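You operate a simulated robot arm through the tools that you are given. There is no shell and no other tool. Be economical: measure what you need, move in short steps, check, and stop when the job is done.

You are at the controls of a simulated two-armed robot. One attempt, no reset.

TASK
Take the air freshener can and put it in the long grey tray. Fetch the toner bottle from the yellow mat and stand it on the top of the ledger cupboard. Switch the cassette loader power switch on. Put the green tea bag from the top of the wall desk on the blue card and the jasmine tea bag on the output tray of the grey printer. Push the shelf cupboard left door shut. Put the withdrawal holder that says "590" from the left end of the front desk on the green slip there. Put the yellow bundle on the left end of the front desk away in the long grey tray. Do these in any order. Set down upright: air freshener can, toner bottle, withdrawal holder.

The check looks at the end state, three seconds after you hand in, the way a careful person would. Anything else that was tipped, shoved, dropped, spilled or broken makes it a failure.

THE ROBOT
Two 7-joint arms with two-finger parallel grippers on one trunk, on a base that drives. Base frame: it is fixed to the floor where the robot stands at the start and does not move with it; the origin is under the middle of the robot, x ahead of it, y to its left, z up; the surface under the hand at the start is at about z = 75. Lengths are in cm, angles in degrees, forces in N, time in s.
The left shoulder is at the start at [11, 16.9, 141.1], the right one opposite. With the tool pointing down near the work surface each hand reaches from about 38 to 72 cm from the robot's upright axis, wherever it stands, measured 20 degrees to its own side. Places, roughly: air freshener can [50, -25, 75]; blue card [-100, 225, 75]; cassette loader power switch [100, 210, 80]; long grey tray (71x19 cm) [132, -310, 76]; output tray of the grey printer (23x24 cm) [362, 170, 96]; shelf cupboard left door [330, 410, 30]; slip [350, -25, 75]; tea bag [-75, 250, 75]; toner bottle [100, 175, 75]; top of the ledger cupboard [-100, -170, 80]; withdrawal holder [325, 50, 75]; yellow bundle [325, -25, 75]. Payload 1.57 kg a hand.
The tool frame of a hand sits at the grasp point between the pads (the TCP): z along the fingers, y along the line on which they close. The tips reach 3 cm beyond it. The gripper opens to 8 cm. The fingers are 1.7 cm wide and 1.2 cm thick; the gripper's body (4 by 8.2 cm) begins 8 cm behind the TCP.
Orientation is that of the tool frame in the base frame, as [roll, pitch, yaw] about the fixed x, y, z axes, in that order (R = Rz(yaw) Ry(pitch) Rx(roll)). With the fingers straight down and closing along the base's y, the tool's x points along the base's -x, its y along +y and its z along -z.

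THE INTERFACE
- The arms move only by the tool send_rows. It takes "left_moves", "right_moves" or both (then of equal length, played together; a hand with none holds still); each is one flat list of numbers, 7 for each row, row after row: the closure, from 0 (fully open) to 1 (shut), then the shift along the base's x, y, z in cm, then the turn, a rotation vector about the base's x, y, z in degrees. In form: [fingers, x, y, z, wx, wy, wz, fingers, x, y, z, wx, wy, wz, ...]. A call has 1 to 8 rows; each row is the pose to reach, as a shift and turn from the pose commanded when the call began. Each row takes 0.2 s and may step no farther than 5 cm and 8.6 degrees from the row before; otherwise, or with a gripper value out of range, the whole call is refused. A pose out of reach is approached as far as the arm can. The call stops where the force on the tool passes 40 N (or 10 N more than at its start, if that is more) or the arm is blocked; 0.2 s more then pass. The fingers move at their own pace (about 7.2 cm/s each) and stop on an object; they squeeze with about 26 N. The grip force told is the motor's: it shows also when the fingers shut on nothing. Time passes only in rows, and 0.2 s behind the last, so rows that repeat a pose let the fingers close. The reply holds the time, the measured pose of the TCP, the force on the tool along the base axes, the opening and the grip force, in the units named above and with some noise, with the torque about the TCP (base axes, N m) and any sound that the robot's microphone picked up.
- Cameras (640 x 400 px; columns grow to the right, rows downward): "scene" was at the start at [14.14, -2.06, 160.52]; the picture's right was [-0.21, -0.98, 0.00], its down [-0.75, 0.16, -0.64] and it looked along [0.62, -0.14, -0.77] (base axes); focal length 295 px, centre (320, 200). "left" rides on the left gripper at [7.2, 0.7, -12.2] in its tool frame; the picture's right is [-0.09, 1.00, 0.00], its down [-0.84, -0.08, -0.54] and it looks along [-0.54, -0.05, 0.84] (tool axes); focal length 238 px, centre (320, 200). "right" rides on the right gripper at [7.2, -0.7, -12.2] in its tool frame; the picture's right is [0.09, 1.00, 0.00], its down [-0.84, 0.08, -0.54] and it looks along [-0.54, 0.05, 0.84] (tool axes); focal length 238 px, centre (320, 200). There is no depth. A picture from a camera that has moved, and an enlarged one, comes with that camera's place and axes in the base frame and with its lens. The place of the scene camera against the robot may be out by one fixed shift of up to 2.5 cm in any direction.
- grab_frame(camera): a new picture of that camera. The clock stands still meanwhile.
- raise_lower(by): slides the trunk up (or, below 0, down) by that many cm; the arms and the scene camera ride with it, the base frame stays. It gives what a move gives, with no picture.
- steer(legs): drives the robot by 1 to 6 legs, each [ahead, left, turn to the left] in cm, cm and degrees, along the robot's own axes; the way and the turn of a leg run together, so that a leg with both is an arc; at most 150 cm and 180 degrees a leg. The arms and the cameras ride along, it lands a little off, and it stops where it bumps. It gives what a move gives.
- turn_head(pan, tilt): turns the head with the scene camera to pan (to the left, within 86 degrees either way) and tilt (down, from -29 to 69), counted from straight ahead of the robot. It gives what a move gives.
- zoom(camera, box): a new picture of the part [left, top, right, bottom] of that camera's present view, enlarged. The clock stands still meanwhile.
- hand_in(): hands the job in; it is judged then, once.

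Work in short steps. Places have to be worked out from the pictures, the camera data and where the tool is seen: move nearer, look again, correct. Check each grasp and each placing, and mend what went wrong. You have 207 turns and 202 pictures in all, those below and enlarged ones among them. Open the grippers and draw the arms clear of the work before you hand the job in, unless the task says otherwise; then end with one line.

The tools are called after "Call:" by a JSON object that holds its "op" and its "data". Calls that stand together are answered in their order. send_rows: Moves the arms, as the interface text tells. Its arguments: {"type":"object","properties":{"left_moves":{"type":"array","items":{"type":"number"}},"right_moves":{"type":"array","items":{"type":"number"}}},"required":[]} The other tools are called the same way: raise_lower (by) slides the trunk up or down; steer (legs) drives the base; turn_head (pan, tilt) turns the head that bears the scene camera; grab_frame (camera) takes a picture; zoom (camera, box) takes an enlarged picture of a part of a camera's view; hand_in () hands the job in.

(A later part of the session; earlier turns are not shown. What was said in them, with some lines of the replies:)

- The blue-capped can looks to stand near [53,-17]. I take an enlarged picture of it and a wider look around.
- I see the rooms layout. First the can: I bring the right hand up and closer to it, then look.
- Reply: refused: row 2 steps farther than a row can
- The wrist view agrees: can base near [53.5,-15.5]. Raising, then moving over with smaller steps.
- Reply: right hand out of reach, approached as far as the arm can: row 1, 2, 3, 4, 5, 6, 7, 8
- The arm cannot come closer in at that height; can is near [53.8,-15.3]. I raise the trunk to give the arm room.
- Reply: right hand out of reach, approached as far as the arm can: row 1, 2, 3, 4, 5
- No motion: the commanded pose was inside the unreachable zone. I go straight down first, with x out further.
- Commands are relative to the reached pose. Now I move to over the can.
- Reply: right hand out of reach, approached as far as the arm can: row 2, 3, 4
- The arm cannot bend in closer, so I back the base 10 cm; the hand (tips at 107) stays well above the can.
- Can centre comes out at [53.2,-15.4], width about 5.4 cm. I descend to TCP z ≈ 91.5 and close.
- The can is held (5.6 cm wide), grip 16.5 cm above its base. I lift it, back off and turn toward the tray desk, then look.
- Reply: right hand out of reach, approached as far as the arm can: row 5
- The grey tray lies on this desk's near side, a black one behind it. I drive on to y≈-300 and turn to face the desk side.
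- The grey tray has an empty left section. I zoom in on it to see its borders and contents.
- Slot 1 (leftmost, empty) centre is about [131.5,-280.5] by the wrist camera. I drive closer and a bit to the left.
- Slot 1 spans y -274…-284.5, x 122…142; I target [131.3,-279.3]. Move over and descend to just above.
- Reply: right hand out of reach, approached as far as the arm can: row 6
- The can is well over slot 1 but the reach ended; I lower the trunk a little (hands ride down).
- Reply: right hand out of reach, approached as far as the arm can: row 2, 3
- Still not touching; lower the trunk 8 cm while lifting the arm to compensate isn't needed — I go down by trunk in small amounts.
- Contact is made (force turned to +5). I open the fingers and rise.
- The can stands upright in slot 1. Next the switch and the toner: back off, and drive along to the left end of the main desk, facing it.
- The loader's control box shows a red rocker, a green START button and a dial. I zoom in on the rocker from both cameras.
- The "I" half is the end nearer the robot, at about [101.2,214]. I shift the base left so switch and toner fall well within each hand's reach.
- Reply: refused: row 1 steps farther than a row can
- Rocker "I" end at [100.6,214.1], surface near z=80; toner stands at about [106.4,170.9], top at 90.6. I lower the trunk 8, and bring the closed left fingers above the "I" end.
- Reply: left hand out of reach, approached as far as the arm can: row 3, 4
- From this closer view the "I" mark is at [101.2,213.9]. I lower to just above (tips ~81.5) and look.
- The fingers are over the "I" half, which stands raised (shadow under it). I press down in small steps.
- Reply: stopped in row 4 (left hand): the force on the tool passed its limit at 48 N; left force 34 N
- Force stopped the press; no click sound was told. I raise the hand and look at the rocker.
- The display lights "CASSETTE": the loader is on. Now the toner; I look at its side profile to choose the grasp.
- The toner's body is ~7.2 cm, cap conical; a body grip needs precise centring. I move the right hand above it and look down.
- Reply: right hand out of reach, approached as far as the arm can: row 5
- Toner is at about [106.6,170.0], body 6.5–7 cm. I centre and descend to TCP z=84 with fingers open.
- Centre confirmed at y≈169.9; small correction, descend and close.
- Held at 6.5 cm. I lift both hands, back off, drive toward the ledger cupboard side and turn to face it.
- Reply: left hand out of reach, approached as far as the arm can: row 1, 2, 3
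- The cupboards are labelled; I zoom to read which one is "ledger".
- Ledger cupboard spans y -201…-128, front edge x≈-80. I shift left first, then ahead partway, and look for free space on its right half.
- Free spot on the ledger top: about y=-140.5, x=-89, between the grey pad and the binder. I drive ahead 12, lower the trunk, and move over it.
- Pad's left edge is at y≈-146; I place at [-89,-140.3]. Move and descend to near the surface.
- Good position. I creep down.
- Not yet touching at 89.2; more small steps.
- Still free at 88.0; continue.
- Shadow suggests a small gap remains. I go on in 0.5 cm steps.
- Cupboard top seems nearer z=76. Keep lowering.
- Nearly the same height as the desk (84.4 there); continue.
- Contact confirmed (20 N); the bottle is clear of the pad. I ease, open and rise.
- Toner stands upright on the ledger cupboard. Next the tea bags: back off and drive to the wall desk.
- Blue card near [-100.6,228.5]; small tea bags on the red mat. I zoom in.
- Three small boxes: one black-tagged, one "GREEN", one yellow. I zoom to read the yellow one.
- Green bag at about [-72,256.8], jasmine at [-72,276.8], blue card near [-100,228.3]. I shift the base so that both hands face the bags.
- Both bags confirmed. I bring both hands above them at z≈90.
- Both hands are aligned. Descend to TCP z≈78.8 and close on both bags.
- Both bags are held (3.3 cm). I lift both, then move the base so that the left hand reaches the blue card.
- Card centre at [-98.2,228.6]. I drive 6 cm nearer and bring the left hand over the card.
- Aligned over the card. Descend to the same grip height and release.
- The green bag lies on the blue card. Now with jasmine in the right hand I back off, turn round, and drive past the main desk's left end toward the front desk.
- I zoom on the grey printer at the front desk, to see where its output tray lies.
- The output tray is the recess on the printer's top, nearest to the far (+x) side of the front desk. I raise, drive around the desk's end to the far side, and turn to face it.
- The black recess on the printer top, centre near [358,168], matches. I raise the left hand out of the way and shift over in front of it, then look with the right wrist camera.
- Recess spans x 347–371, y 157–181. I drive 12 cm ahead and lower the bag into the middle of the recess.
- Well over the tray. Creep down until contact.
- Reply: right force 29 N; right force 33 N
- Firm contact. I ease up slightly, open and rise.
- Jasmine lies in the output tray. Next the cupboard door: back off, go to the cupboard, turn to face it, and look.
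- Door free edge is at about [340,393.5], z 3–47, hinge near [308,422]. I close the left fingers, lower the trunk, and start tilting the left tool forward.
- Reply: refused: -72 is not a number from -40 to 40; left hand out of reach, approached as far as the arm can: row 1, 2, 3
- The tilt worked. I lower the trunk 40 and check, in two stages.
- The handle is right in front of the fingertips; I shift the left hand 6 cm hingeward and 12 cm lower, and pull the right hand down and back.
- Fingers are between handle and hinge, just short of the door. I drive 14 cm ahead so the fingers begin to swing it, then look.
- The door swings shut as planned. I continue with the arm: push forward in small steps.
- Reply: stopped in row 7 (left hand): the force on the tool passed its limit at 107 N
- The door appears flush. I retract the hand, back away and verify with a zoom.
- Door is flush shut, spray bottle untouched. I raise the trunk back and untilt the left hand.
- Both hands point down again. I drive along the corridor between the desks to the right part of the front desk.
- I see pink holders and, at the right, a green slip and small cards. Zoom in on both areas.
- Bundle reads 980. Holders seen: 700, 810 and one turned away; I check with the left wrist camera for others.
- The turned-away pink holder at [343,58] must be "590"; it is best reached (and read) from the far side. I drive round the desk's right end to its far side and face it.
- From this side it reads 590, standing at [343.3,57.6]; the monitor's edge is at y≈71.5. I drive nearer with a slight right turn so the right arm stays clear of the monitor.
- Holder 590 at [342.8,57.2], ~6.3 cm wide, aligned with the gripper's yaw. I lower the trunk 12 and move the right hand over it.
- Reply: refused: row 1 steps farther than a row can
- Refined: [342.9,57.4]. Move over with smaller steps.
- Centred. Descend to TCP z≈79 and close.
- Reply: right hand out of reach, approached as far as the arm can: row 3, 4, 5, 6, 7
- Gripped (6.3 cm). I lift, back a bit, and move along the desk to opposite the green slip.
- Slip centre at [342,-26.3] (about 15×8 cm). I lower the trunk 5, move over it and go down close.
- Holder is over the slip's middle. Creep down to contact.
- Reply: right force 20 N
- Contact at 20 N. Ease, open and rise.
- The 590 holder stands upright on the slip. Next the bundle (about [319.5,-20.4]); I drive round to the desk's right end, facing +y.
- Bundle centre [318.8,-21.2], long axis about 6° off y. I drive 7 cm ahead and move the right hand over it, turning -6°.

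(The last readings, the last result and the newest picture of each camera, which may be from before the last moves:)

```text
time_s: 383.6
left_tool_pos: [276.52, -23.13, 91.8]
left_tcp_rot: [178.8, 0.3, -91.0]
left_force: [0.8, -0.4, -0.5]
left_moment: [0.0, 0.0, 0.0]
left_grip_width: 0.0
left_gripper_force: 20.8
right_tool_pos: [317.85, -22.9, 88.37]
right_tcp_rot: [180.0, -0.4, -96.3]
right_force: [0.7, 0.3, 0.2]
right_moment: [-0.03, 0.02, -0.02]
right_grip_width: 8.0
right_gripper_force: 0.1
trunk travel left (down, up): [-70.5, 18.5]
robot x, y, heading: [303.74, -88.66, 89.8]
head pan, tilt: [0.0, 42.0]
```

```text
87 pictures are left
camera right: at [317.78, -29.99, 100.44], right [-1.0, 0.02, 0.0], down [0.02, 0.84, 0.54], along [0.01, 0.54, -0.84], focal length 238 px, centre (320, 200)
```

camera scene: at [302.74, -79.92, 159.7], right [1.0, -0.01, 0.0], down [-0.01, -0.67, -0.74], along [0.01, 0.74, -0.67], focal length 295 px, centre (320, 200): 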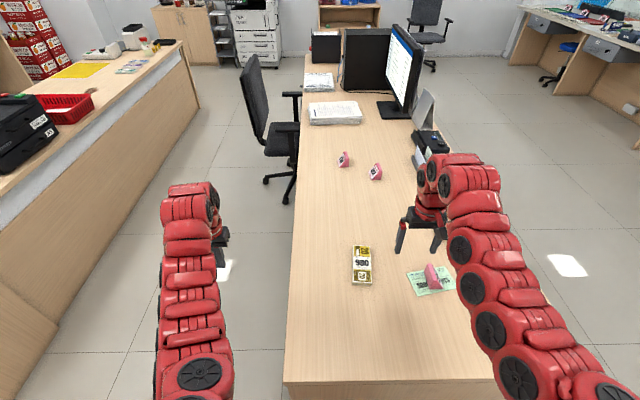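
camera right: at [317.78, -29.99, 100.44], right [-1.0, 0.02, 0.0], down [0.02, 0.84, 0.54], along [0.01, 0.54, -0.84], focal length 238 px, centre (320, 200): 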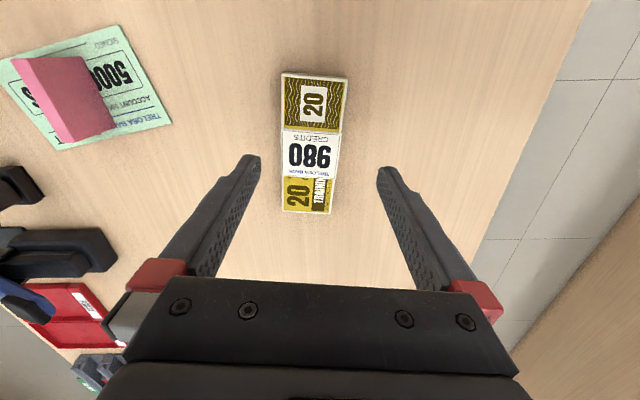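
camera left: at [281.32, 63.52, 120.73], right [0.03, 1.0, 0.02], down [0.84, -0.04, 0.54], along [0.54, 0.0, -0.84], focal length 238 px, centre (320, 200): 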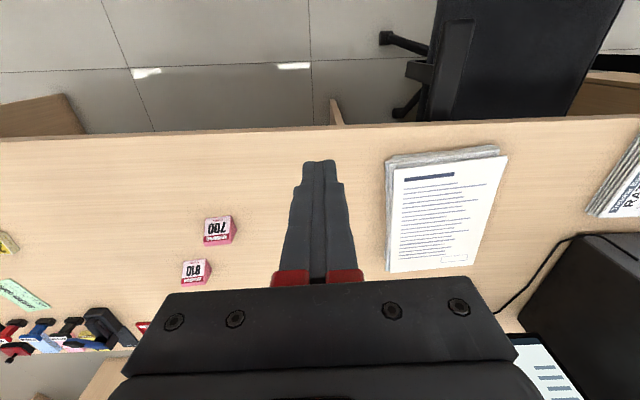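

Aligned; shift +0.9 in x, +0.6 in y, descend to TCP z≈78.5 and close.

Call:
{"op": "send_rows", "data": {"right_moves": [0, 0.9, 0.6, -4, 0, 0, 0, 0, 0.9, 0.6, -8, 0, 0, 0, 0, 0.9, 0.6, -9.8, 0, 0, 0, 0, 0.9, 0.6, -9.8, 0, 0, 0, 1, 0.9, 0.6, -9.8, 0, 0, 0, 1, 0.9, 0.6, -9.8, 0, 0, 0, 1, 0.9, 0.6, -9.8, 0, 0, 0]}}

Call:
{"op": "grab_frame", "data": {"camera": "right"}}

```text
time_s: 385.2
left_tool_pos: [276.65, -23.13, 91.76]
left_tcp_rot: [178.8, 0.2, -90.9]
left_force: [0.5, 0.6, -0.2]
left_moment: [0.02, 0.0, 0.03]
left_grip_width: 0.0
left_gripper_force: 21.4
right_tool_pos: [318.96, -22.45, 78.56]
right_tcp_rot: [180.0, -0.4, -96.3]
right_force: [0.1, 0.4, 0.7]
right_moment: [0.08, 0.04, 0.01]
right_grip_width: 5.9
right_gripper_force: 26.1
trunk travel left (down, up): [-70.5, 18.5]
robot x, y, heading: [303.95, -88.72, 89.9]
head pan, tilt: [0.0, 42.0]
```

```text
86 pictures are left
camera right: at [318.87, -29.52, 90.84], right [-1.0, 0.02, 0.0], down [0.02, 0.84, 0.54], along [0.01, 0.54, -0.84], focal length 238 px, centre (320, 200)
```

right: 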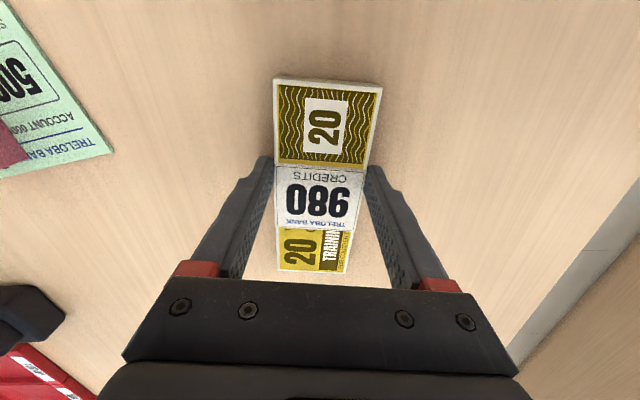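

Bundle held (5.9 cm). Lift, straighten, raise the trunk, and drive around to the tray desk.

Call:
{"op": "send_rows", "data": {"right_moves": [1, 0, 0, 4, 0, 0, 0, 1, 0, 0, 8, 0, 0, 0, 1, 0, 0, 12, 0, 0, 2, 1, 0, 0, 16, 0, 0, 4, 1, 0, 0, 20, 0, 0, 6], "left_moves": [1, 0, 0, 3, 0, 0, 0, 1, 0, 0, 6, 0, 0, 0, 1, 0, 0, 9, 0, 0, 0, 1, 0, 0, 12, 0, 0, 0, 1, 0, 0, 15, 0, 0, 0]}}

Call:
{"op": "raise_lower", "data": {"by": 14}}

Call:
{"op": "steer", "data": {"legs": [[-50, 0, 0], [0, 145, 0], [0, 145, 0], [0, 0, -90], [0, -150, 0], [0, -23, 0]]}}

Call:
{"op": "grab_frame", "data": {"camera": "scene"}}

Call:
{"op": "grab_frame", "data": {"camera": "right"}}

```text
time_s: 386.4
left_tool_pos: [276.34, -23.11, 106.78]
left_tcp_rot: [178.8, 0.2, -90.9]
left_force: [-0.2, -1.3, 0.3]
left_moment: [0.02, -0.03, -0.01]
left_grip_width: 0.0
left_gripper_force: 21.4
right_tool_pos: [319.12, -22.29, 98.62]
right_tcp_rot: [-179.8, -0.5, -90.3]
right_force: [0.0, 0.9, -0.3]
right_moment: [-0.04, 0.0, 0.01]
right_grip_width: 5.94
right_gripper_force: 25.8
trunk travel left (down, up): [-70.5, 18.5]
robot x, y, heading: [303.74, -88.69, 89.6]
head pan, tilt: [0.0, 42.0]
```

```text
time_s: 388.1
left_tool_pos: [276.44, -23.0, 120.78]
left_tcp_rot: [178.8, 0.3, -90.9]
left_force: [0.1, -0.9, 0.0]
left_moment: [0.03, 0.01, -0.01]
left_grip_width: 0.0
left_gripper_force: 21.4
right_tool_pos: [319.07, -22.31, 112.62]
right_tcp_rot: [-179.9, -0.5, -90.2]
right_force: [-1.3, 0.2, -0.1]
right_moment: [-0.01, 0.0, -0.03]
right_grip_width: 5.92
right_gripper_force: 25.9
trunk travel left (down, up): [-84.5, 4.5]
robot x, y, heading: [303.81, -88.76, 89.8]
head pan, tilt: [0.0, 42.0]
```

```text
time_s: 416.8
left_tool_pos: [80.6, -277.67, 120.6]
left_tcp_rot: [178.9, 0.3, 179.9]
left_force: [-0.9, 0.3, -0.7]
left_moment: [0.03, -0.01, -0.02]
left_grip_width: 0.02
left_gripper_force: 21.6
right_tool_pos: [81.87, -320.31, 112.7]
right_tcp_rot: [-179.8, -0.5, -179.4]
right_force: [0.0, 0.8, -0.6]
right_moment: [-0.03, 0.03, -0.01]
right_grip_width: 5.93
right_gripper_force: 26.0
trunk travel left (down, up): [-84.5, 4.5]
robot x, y, heading: [14.92, -306.32, 0.6]
head pan, tilt: [0.0, 42.0]
```

```text
85 pictures are left
camera scene: at [29.95, -306.3, 173.7], right [0.01, -1.0, 0.0], down [-0.67, -0.01, -0.74], along [0.74, 0.01, -0.67], focal length 295 px, centre (320, 200)
```

scene: 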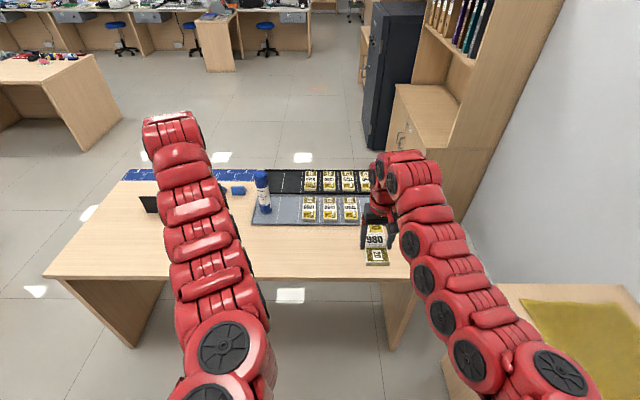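

```text
84 pictures are left
camera right: at [74.81, -320.97, 124.75], right [-0.1, 0.99, 0.0], down [0.84, 0.09, 0.54], along [0.53, 0.05, -0.84], focal length 238 px, centre (320, 200)
```

right: 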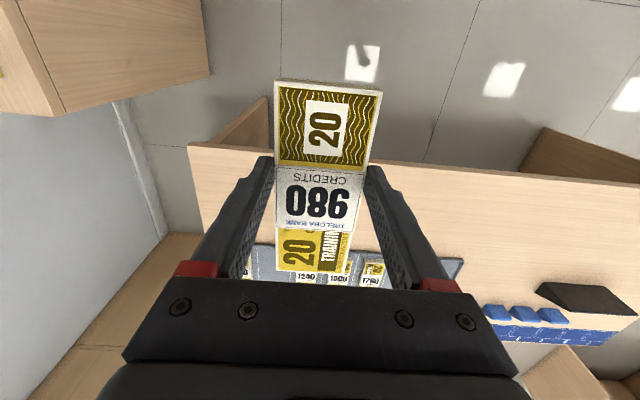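

The can still stands. I move ahead and right so that the right hand is over the gap between 720 and 1240.

Call:
{"op": "steer", "data": {"legs": [[40, -9, -0.6]]}}

Call:
{"op": "grab_frame", "data": {"camera": "right"}}

Call:
{"op": "grab_frame", "data": {"camera": "left"}}

Call:
{"op": "grab_frame", "data": {"camera": "scene"}}

```text
time_s: 419.4
left_tool_pos: [121.07, -287.49, 120.78]
left_tcp_rot: [178.8, 0.2, 179.2]
left_force: [1.2, -0.7, 0.3]
left_moment: [-0.01, -0.03, 0.02]
left_grip_width: 0.0
left_gripper_force: 20.8
right_tool_pos: [121.8, -329.95, 112.64]
right_tcp_rot: [180.0, -0.3, 179.7]
right_force: [-0.7, 0.6, -0.8]
right_moment: [-0.01, 0.0, 0.02]
right_grip_width: 5.89
right_gripper_force: 26.2
trunk travel left (down, up): [-84.5, 4.5]
robot x, y, heading: [54.88, -315.04, -0.3]
head pan, tilt: [0.0, 42.0]
```

```text
83 pictures are left
camera right: at [114.75, -330.71, 124.79], right [-0.09, 1.0, 0.0], down [0.84, 0.07, 0.54], along [0.53, 0.05, -0.84], focal length 238 px, centre (320, 200)
```

right: 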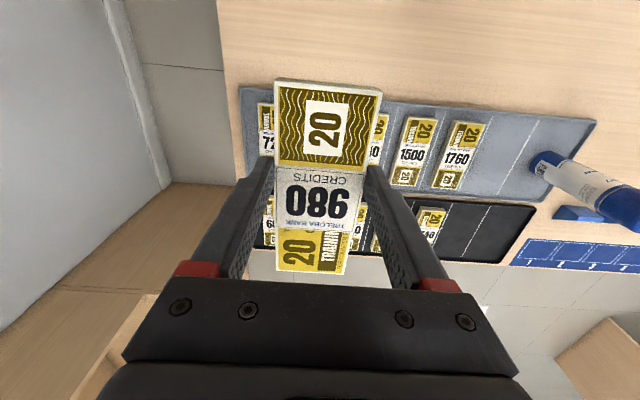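

```text
82 pictures are left
camera left: at [113.83, -286.98, 132.78], right [0.11, 0.99, 0.02], down [0.83, -0.1, 0.54], along [0.54, -0.04, -0.84], focal length 238 px, centre (320, 200)
```

left: 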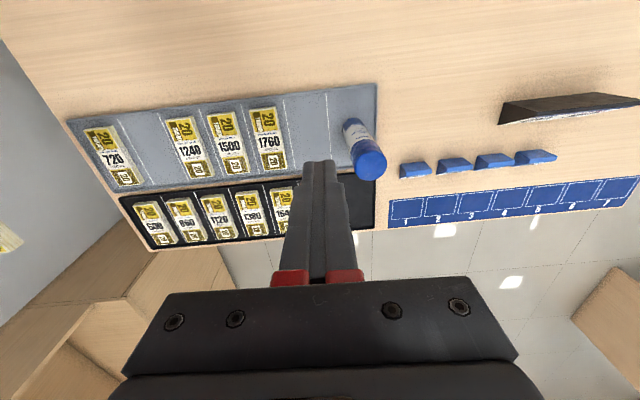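

```text
81 pictures are left
camera scene: at [70.07, -315.51, 173.71], right [0.0, -1.0, 0.0], down [-0.67, 0.0, -0.74], along [0.74, 0.0, -0.67], focal length 295 px, centre (320, 200)
```

scene: 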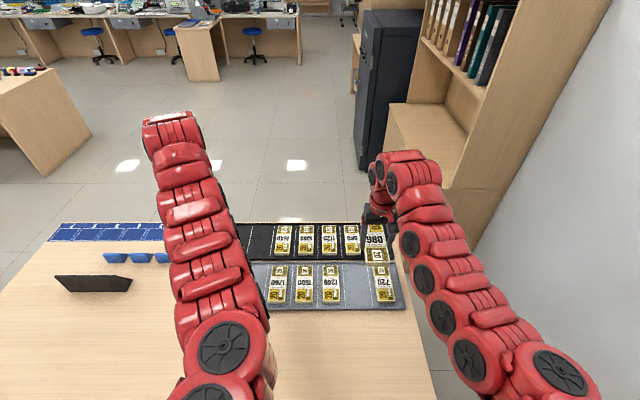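

Gap centre is at y≈-329.6, tray x-centre 132. I advance 8 cm, lower the trunk 10, and position the hand.

Call:
{"op": "steer", "data": {"legs": [[8, 0, 0]]}}

Call:
{"op": "raise_lower", "data": {"by": -10}}

Call:
{"op": "grab_frame", "data": {"camera": "left"}}

Call:
{"op": "grab_frame", "data": {"camera": "right"}}

```text
time_s: 420.4
left_tool_pos: [128.69, -287.34, 120.92]
left_tcp_rot: [178.9, 0.3, 179.4]
left_force: [-0.2, 0.2, 0.1]
left_moment: [-0.01, -0.05, 0.01]
left_grip_width: 0.02
left_gripper_force: 21.9
right_tool_pos: [129.64, -329.94, 112.83]
right_tcp_rot: [180.0, -0.3, 179.9]
right_force: [-0.5, 0.3, -1.0]
right_moment: [0.04, -0.01, -0.02]
right_grip_width: 5.94
right_gripper_force: 26.3
trunk travel left (down, up): [-84.5, 4.5]
robot x, y, heading: [62.91, -315.07, -0.1]
head pan, tilt: [0.0, 42.0]
```

```text
time_s: 421.8
left_tool_pos: [128.99, -287.3, 110.64]
left_tcp_rot: [178.7, 0.3, 179.4]
left_force: [-0.2, -0.4, 0.3]
left_moment: [-0.02, 0.04, -0.03]
left_grip_width: 0.01
left_gripper_force: 21.3
right_tool_pos: [129.92, -329.93, 102.63]
right_tcp_rot: [179.9, -0.5, 179.8]
right_force: [-0.4, -0.7, -0.7]
right_moment: [-0.03, 0.05, -0.01]
right_grip_width: 5.89
right_gripper_force: 26.0
trunk travel left (down, up): [-74.5, 14.5]
robot x, y, heading: [63.12, -315.39, -0.0]
head pan, tilt: [0.0, 42.0]
```

```text
80 pictures are left
camera left: at [121.74, -286.84, 122.73], right [0.1, 0.99, 0.02], down [0.83, -0.1, 0.54], along [0.54, -0.04, -0.84], focal length 238 px, centre (320, 200)
```

left: 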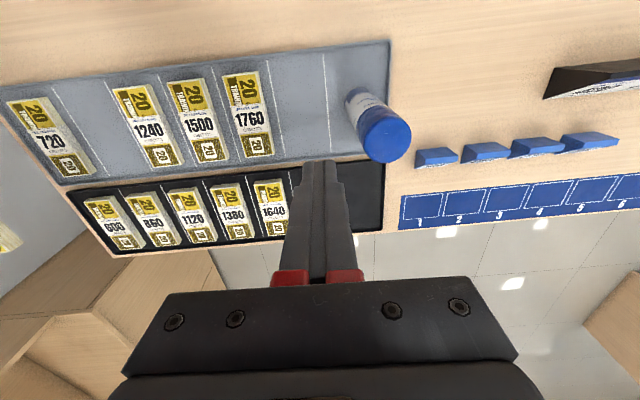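

```text
79 pictures are left
camera right: at [122.77, -330.58, 114.73], right [-0.09, 1.0, 0.0], down [0.84, 0.08, 0.54], along [0.53, 0.05, -0.84], focal length 238 px, centre (320, 200)
```

right: 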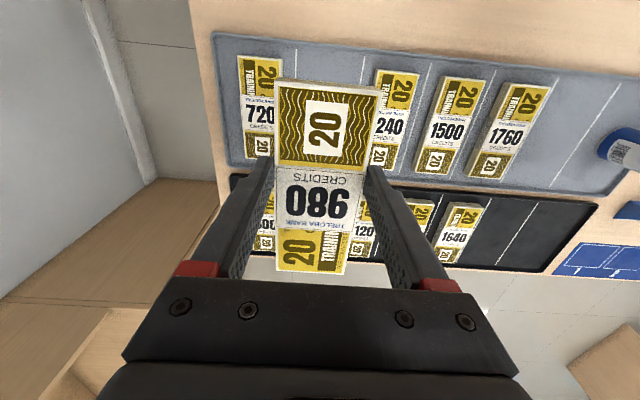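

Neighbours' centres are at y≈-338.9 and -319; I centre at -329.0 and descend to just above.

Call:
{"op": "send_rows", "data": {"right_moves": [1, 1.1, 0.9, -4, 0, 0, 0, 1, 1.1, 0.9, -8, 0, 0, 0, 1, 1.1, 0.9, -12, 0, 0, 0, 1, 1.1, 0.9, -16, 0, 0, 0, 1, 1.1, 0.9, -19, 0, 0, 0]}}

Call:
{"op": "grab_frame", "data": {"camera": "right"}}

Call:
{"op": "grab_frame", "data": {"camera": "left"}}

```text
time_s: 423.0
left_tool_pos: [129.02, -287.22, 110.71]
left_tcp_rot: [178.8, 0.1, 179.4]
left_force: [-0.4, -1.5, 0.4]
left_moment: [0.0, 0.02, 0.01]
left_grip_width: 0.0
left_gripper_force: 21.5
right_tool_pos: [130.92, -329.1, 83.41]
right_tcp_rot: [180.0, -0.6, 179.9]
right_force: [0.3, 0.9, -1.1]
right_moment: [-0.02, 0.07, 0.01]
right_grip_width: 5.92
right_gripper_force: 25.6
trunk travel left (down, up): [-74.5, 14.5]
robot x, y, heading: [63.19, -314.94, 0.1]
head pan, tilt: [0.0, 42.0]
```

```text
78 pictures are left
camera right: at [123.72, -329.7, 95.6], right [-0.09, 1.0, 0.0], down [0.84, 0.08, 0.54], along [0.53, 0.05, -0.84], focal length 238 px, centre (320, 200)
```

right: 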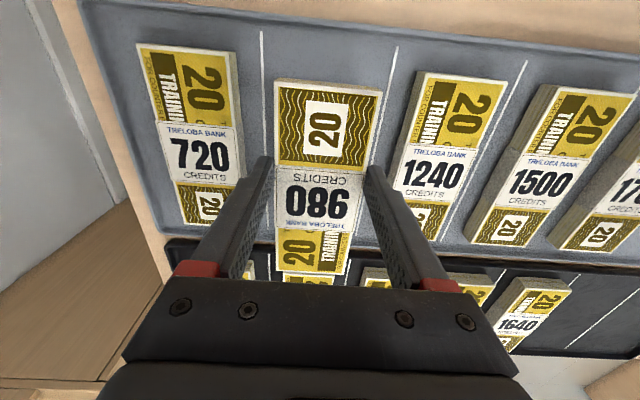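

```text
77 pictures are left
camera left: at [121.73, -286.87, 122.74], right [0.1, 0.99, 0.02], down [0.83, -0.1, 0.54], along [0.54, -0.04, -0.84], focal length 238 px, centre (320, 200)
```

left: 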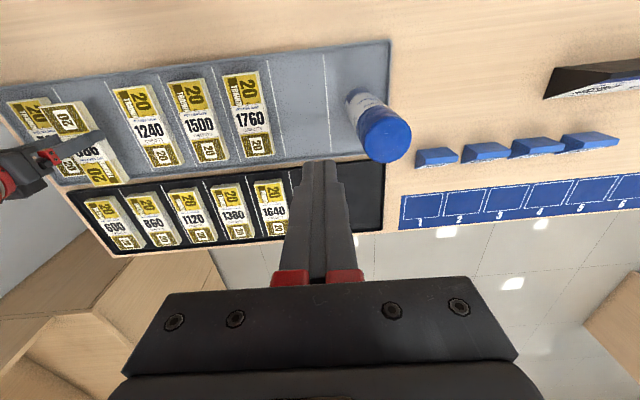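

Bundle is centred in its slot (x 125–139.6 inside 122.5–142). Creep down.

Call:
{"op": "send_rows", "data": {"right_moves": [1, 0, 0, -1.5, 0, 0, 0, 1, 0, 0, -2.8, 0, 0, 0, 1, 0, 0, -3.4, 0, 0, 0]}}

Call:
{"op": "send_rows", "data": {"right_moves": [1, 0, 0, -0.3, 0, 0, 0]}}

Call:
{"op": "send_rows", "data": {"right_moves": [1, 0, 0, -0.3, 0, 0, 0]}}

```text
time_s: 423.8
left_tool_pos: [128.98, -287.4, 110.67]
left_tcp_rot: [178.8, 0.2, 179.4]
left_force: [-0.1, -0.8, 0.1]
left_moment: [0.0, 0.03, 0.0]
left_grip_width: 0.0
left_gripper_force: 21.7
right_tool_pos: [130.85, -329.09, 81.47]
right_tcp_rot: [-180.0, -0.3, 179.8]
right_force: [-0.5, -0.5, -0.5]
right_moment: [0.0, 0.08, -0.04]
right_grip_width: 5.94
right_gripper_force: 26.7
right hand out of reach, approached as far as the arm can: row 2, 3
trunk travel left (down, up): [-74.5, 14.5]
robot x, y, heading: [63.29, -315.12, -0.2]
head pan, tilt: [0.0, 42.0]
```

```text
time_s: 424.2
left_tool_pos: [128.94, -287.36, 110.71]
left_tcp_rot: [178.8, 0.2, 179.4]
left_force: [0.0, 0.4, 0.0]
left_moment: [0.0, 0.0, -0.01]
left_grip_width: 0.0
left_gripper_force: 21.5
right_tool_pos: [130.81, -329.02, 81.29]
right_tcp_rot: [180.0, -0.4, 179.9]
right_force: [1.0, 0.0, -0.6]
right_moment: [0.0, 0.01, 0.01]
right_grip_width: 5.89
right_gripper_force: 25.7
trunk travel left (down, up): [-74.5, 14.5]
robot x, y, heading: [63.13, -314.63, -0.0]
head pan, tilt: [0.0, 42.0]
```

```text
time_s: 424.6
left_tool_pos: [129.0, -287.4, 110.72]
left_tcp_rot: [178.8, 0.2, 179.4]
left_force: [1.1, 0.2, 0.9]
left_moment: [0.01, 0.01, 0.0]
left_grip_width: 0.01
left_gripper_force: 21.9
right_tool_pos: [130.78, -328.94, 81.05]
right_tcp_rot: [-180.0, -0.4, -180.0]
right_force: [-0.4, -0.3, -1.4]
right_moment: [-0.02, 0.02, 0.01]
right_grip_width: 5.95
right_gripper_force: 25.5
right hand out of reach, approached as far as the arm can: row 1
trunk travel left (down, up): [-74.5, 14.5]
robot x, y, heading: [62.93, -314.87, -0.2]
head pan, tilt: [0.0, 42.0]
```

At reach limit; I lower by the trunk in small steps (left hand stays well above the can).

Call:
{"op": "raise_lower", "data": {"by": -1}}

Call:
{"op": "raise_lower", "data": {"by": -0.5}}

Call:
{"op": "raise_lower", "data": {"by": -0.4}}

```text
time_s: 425.1
left_tool_pos: [128.98, -287.31, 109.67]
left_tcp_rot: [178.8, 0.2, 179.5]
left_force: [0.7, 0.5, -0.6]
left_moment: [-0.03, -0.02, -0.01]
left_grip_width: 0.0
left_gripper_force: 21.8
right_tool_pos: [130.67, -328.99, 80.12]
right_tcp_rot: [-180.0, -0.5, 179.9]
right_force: [1.1, -0.4, -0.6]
right_moment: [-0.01, 0.02, 0.01]
right_grip_width: 5.96
right_gripper_force: 26.1
trunk travel left (down, up): [-73.5, 15.5]
robot x, y, heading: [62.76, -314.98, 0.2]
head pan, tilt: [0.0, 42.0]
```

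```text
time_s: 425.7
left_tool_pos: [128.86, -287.18, 109.19]
left_tcp_rot: [178.9, 0.2, 179.5]
left_force: [-0.7, -0.4, 0.5]
left_moment: [-0.01, -0.01, 0.02]
left_grip_width: 0.0
left_gripper_force: 21.6
right_tool_pos: [130.68, -329.06, 79.76]
right_tcp_rot: [-180.0, -0.5, 179.9]
right_force: [0.5, 0.1, -1.1]
right_moment: [0.0, 0.0, 0.01]
right_grip_width: 5.91
right_gripper_force: 26.1
trunk travel left (down, up): [-73.0, 16.0]
robot x, y, heading: [62.78, -314.69, -0.3]
head pan, tilt: [0.0, 42.0]
```

```text
time_s: 426.2
left_tool_pos: [129.06, -287.31, 108.77]
left_tcp_rot: [178.8, 0.2, 179.4]
left_force: [-0.3, -0.3, -0.4]
left_moment: [-0.01, 0.01, 0.02]
left_grip_width: 0.01
left_gripper_force: 21.0
right_tool_pos: [130.64, -328.9, 79.18]
right_tcp_rot: [180.0, -0.5, 179.9]
right_force: [0.6, 1.0, -1.3]
right_moment: [0.0, 0.05, 0.01]
right_grip_width: 5.91
right_gripper_force: 26.2
trunk travel left (down, up): [-72.6, 16.4]
robot x, y, heading: [62.86, -315.24, -0.2]
head pan, tilt: [0.0, 42.0]
```

Call:
{"op": "raise_lower", "data": {"by": -0.3}}

Call:
{"op": "raise_lower", "data": {"by": -0.3}}

Call:
{"op": "grab_frame", "data": {"camera": "right"}}

```text
time_s: 426.7
left_tool_pos: [128.91, -287.14, 108.58]
left_tcp_rot: [178.8, 0.2, 179.3]
left_force: [0.0, -0.2, 0.0]
left_moment: [-0.03, -0.01, -0.02]
left_grip_width: 0.01
left_gripper_force: 21.4
right_tool_pos: [130.66, -328.89, 79.19]
right_tcp_rot: [180.0, -0.3, 179.9]
right_force: [1.1, -1.1, 5.6]
right_moment: [0.03, -0.6, -0.01]
right_grip_width: 5.93
right_gripper_force: 25.9
trunk travel left (down, up): [-72.3, 16.7]
robot x, y, heading: [63.18, -315.02, -0.2]
head pan, tilt: [0.0, 42.0]
```

```text
time_s: 427.3
left_tool_pos: [128.85, -287.32, 108.31]
left_tcp_rot: [178.8, 0.3, 179.4]
left_force: [-0.1, -0.7, 0.0]
left_moment: [0.0, -0.01, -0.01]
left_grip_width: 0.01
left_gripper_force: 21.8
right_tool_pos: [130.85, -328.95, 78.9]
right_tcp_rot: [-179.9, -0.2, 179.9]
right_force: [3.2, -1.0, 21.1]
right_moment: [-0.04, -0.12, 0.02]
right_grip_width: 5.96
right_gripper_force: 26.3
trunk travel left (down, up): [-72.0, 17.0]
robot x, y, heading: [63.13, -315.44, -0.1]
head pan, tilt: [0.0, 42.0]
```

```text
76 pictures are left
camera right: at [123.58, -329.61, 91.05], right [-0.09, 1.0, 0.0], down [0.84, 0.08, 0.54], along [0.54, 0.05, -0.84], focal length 238 px, centre (320, 200)
```

right: 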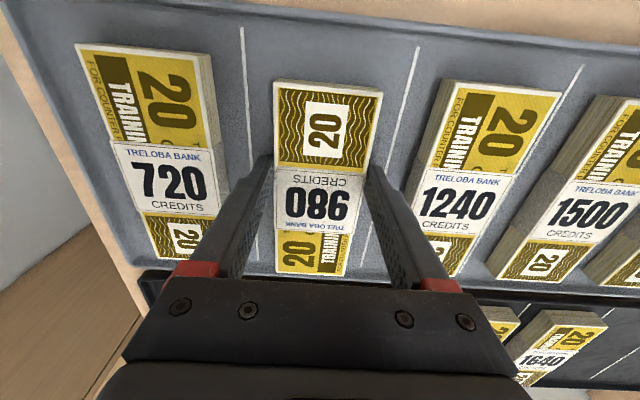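

It rests in the slot (21 N). I open only a little wider than the bundle, then rise.

Call:
{"op": "send_rows", "data": {"right_moves": [1, 0, 0, 0.2, 0, 0, 0, 0.13, 0, 0, 0.2, 0, 0, 0, 0.13, 0, 0, 0.2, 0, 0, 0, 0.13, 0, 0, 4, 0, 0, 0, 0.13, 0, 0, 8, 0, 0, 0, 0.13, 0, 0, 12, 0, 0, 0, 0.13, 0, 0, 16, 0, 0, 0, 0.13, 0, 0, 20, 0, 0, 0]}}

Call:
{"op": "grab_frame", "data": {"camera": "right"}}

Call:
{"op": "grab_frame", "data": {"camera": "left"}}

```text
time_s: 429.1
left_tool_pos: [128.93, -287.19, 108.24]
left_tcp_rot: [178.7, 0.2, 179.5]
left_force: [-0.4, 0.3, 0.0]
left_moment: [-0.01, 0.02, 0.04]
left_grip_width: 0.01
left_gripper_force: 20.9
right_tool_pos: [130.76, -328.82, 98.73]
right_tcp_rot: [180.0, -0.4, 179.9]
right_force: [0.6, 0.4, 0.9]
right_moment: [-0.02, -0.01, -0.03]
right_grip_width: 6.97
right_gripper_force: 0.1
trunk travel left (down, up): [-72.0, 17.0]
robot x, y, heading: [63.21, -315.14, -0.1]
head pan, tilt: [0.0, 42.0]
```

```text
75 pictures are left
camera right: at [123.74, -329.45, 110.87], right [-0.09, 1.0, 0.0], down [0.84, 0.08, 0.54], along [0.53, 0.05, -0.84], focal length 238 px, centre (320, 200)
```

right: 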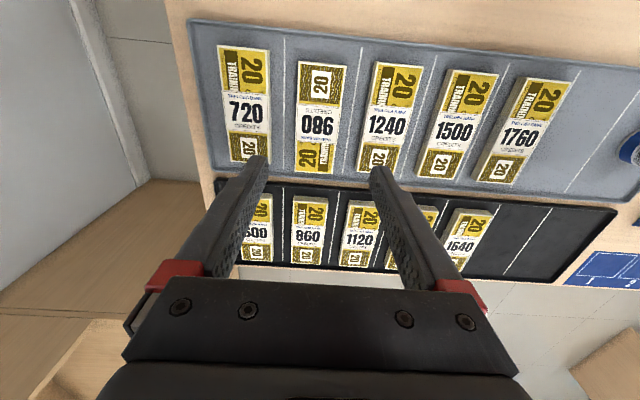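

```text
74 pictures are left
camera left: at [121.6, -286.8, 120.28], right [0.1, 0.99, 0.02], down [0.83, -0.1, 0.54], along [0.54, -0.04, -0.84], focal length 238 px, centre (320, 200)
```

left: 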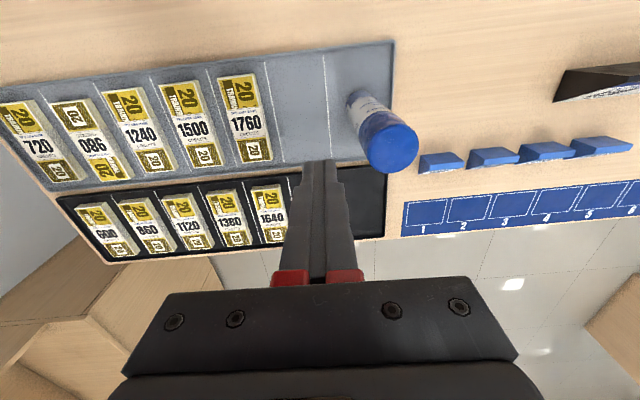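

The 980 bundle lies in its slot, and the can stands. I open both grippers, back the robot clear, and take a last look.

Call:
{"op": "steer", "data": {"legs": [[-55, 0, 0]]}}

Call:
{"op": "send_rows", "data": {"left_moves": [0, 0, 0, 0, 0, 0, 0, 0, 0, 0, 0, 0, 0, 0, 0, 0, 0, 0, 0, 0, 0], "right_moves": [0, 0, 0, 0, 0, 0, 0, 0, 0, 0, 0, 0, 0, 0, 0, 0, 0, 0, 0, 0, 0]}}

Call:
{"op": "grab_frame", "data": {"camera": "scene"}}

```text
time_s: 432.3
left_tool_pos: [72.97, -287.05, 108.14]
left_tcp_rot: [178.8, 0.2, 179.7]
left_force: [0.5, 0.4, 0.0]
left_moment: [0.01, -0.02, -0.01]
left_grip_width: 0.01
left_gripper_force: 21.4
right_tool_pos: [75.1, -328.47, 98.59]
right_tcp_rot: [179.9, -0.6, -179.8]
right_force: [-0.9, 0.9, 0.2]
right_moment: [0.01, 0.02, 0.02]
right_grip_width: 6.96
right_gripper_force: 0.1
trunk travel left (down, up): [-72.0, 17.0]
robot x, y, heading: [7.44, -315.68, 0.4]
head pan, tilt: [0.0, 42.0]
```

```text
time_s: 433.1
left_tool_pos: [73.03, -287.0, 108.14]
left_tcp_rot: [178.8, 0.2, 179.6]
left_force: [0.2, 0.7, 0.0]
left_moment: [-0.01, 0.02, 0.02]
left_grip_width: 7.99
left_gripper_force: 0.1
right_tool_pos: [75.21, -328.49, 98.67]
right_tcp_rot: [-180.0, -0.5, -179.7]
right_force: [0.0, 0.2, 0.9]
right_moment: [0.0, 0.0, 0.0]
right_grip_width: 8.0
right_gripper_force: 0.0
trunk travel left (down, up): [-72.0, 17.0]
robot x, y, heading: [6.88, -315.28, 0.2]
head pan, tilt: [0.0, 42.0]
```

```text
73 pictures are left
camera scene: at [22.25, -315.5, 161.2], right [0.0, -1.0, 0.0], down [-0.67, 0.0, -0.74], along [0.74, 0.0, -0.67], focal length 295 px, centre (320, 200)
```

scene: 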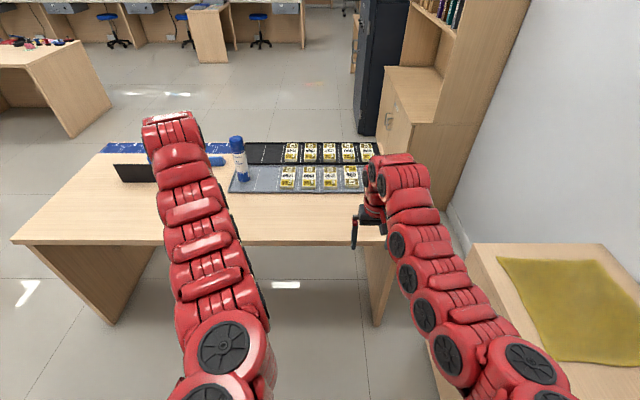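

All tasks are done, both grippers are open and the arms are clear of the work. Handing in.

Call:
{"op": "hand_in", "data": {}}

```text
The job is handed in.
```

All seven tasks are done and the job is handed in: each item was checked in place when I set it down, though the 980 bundle faces the opposite way to the others in the grey tray.
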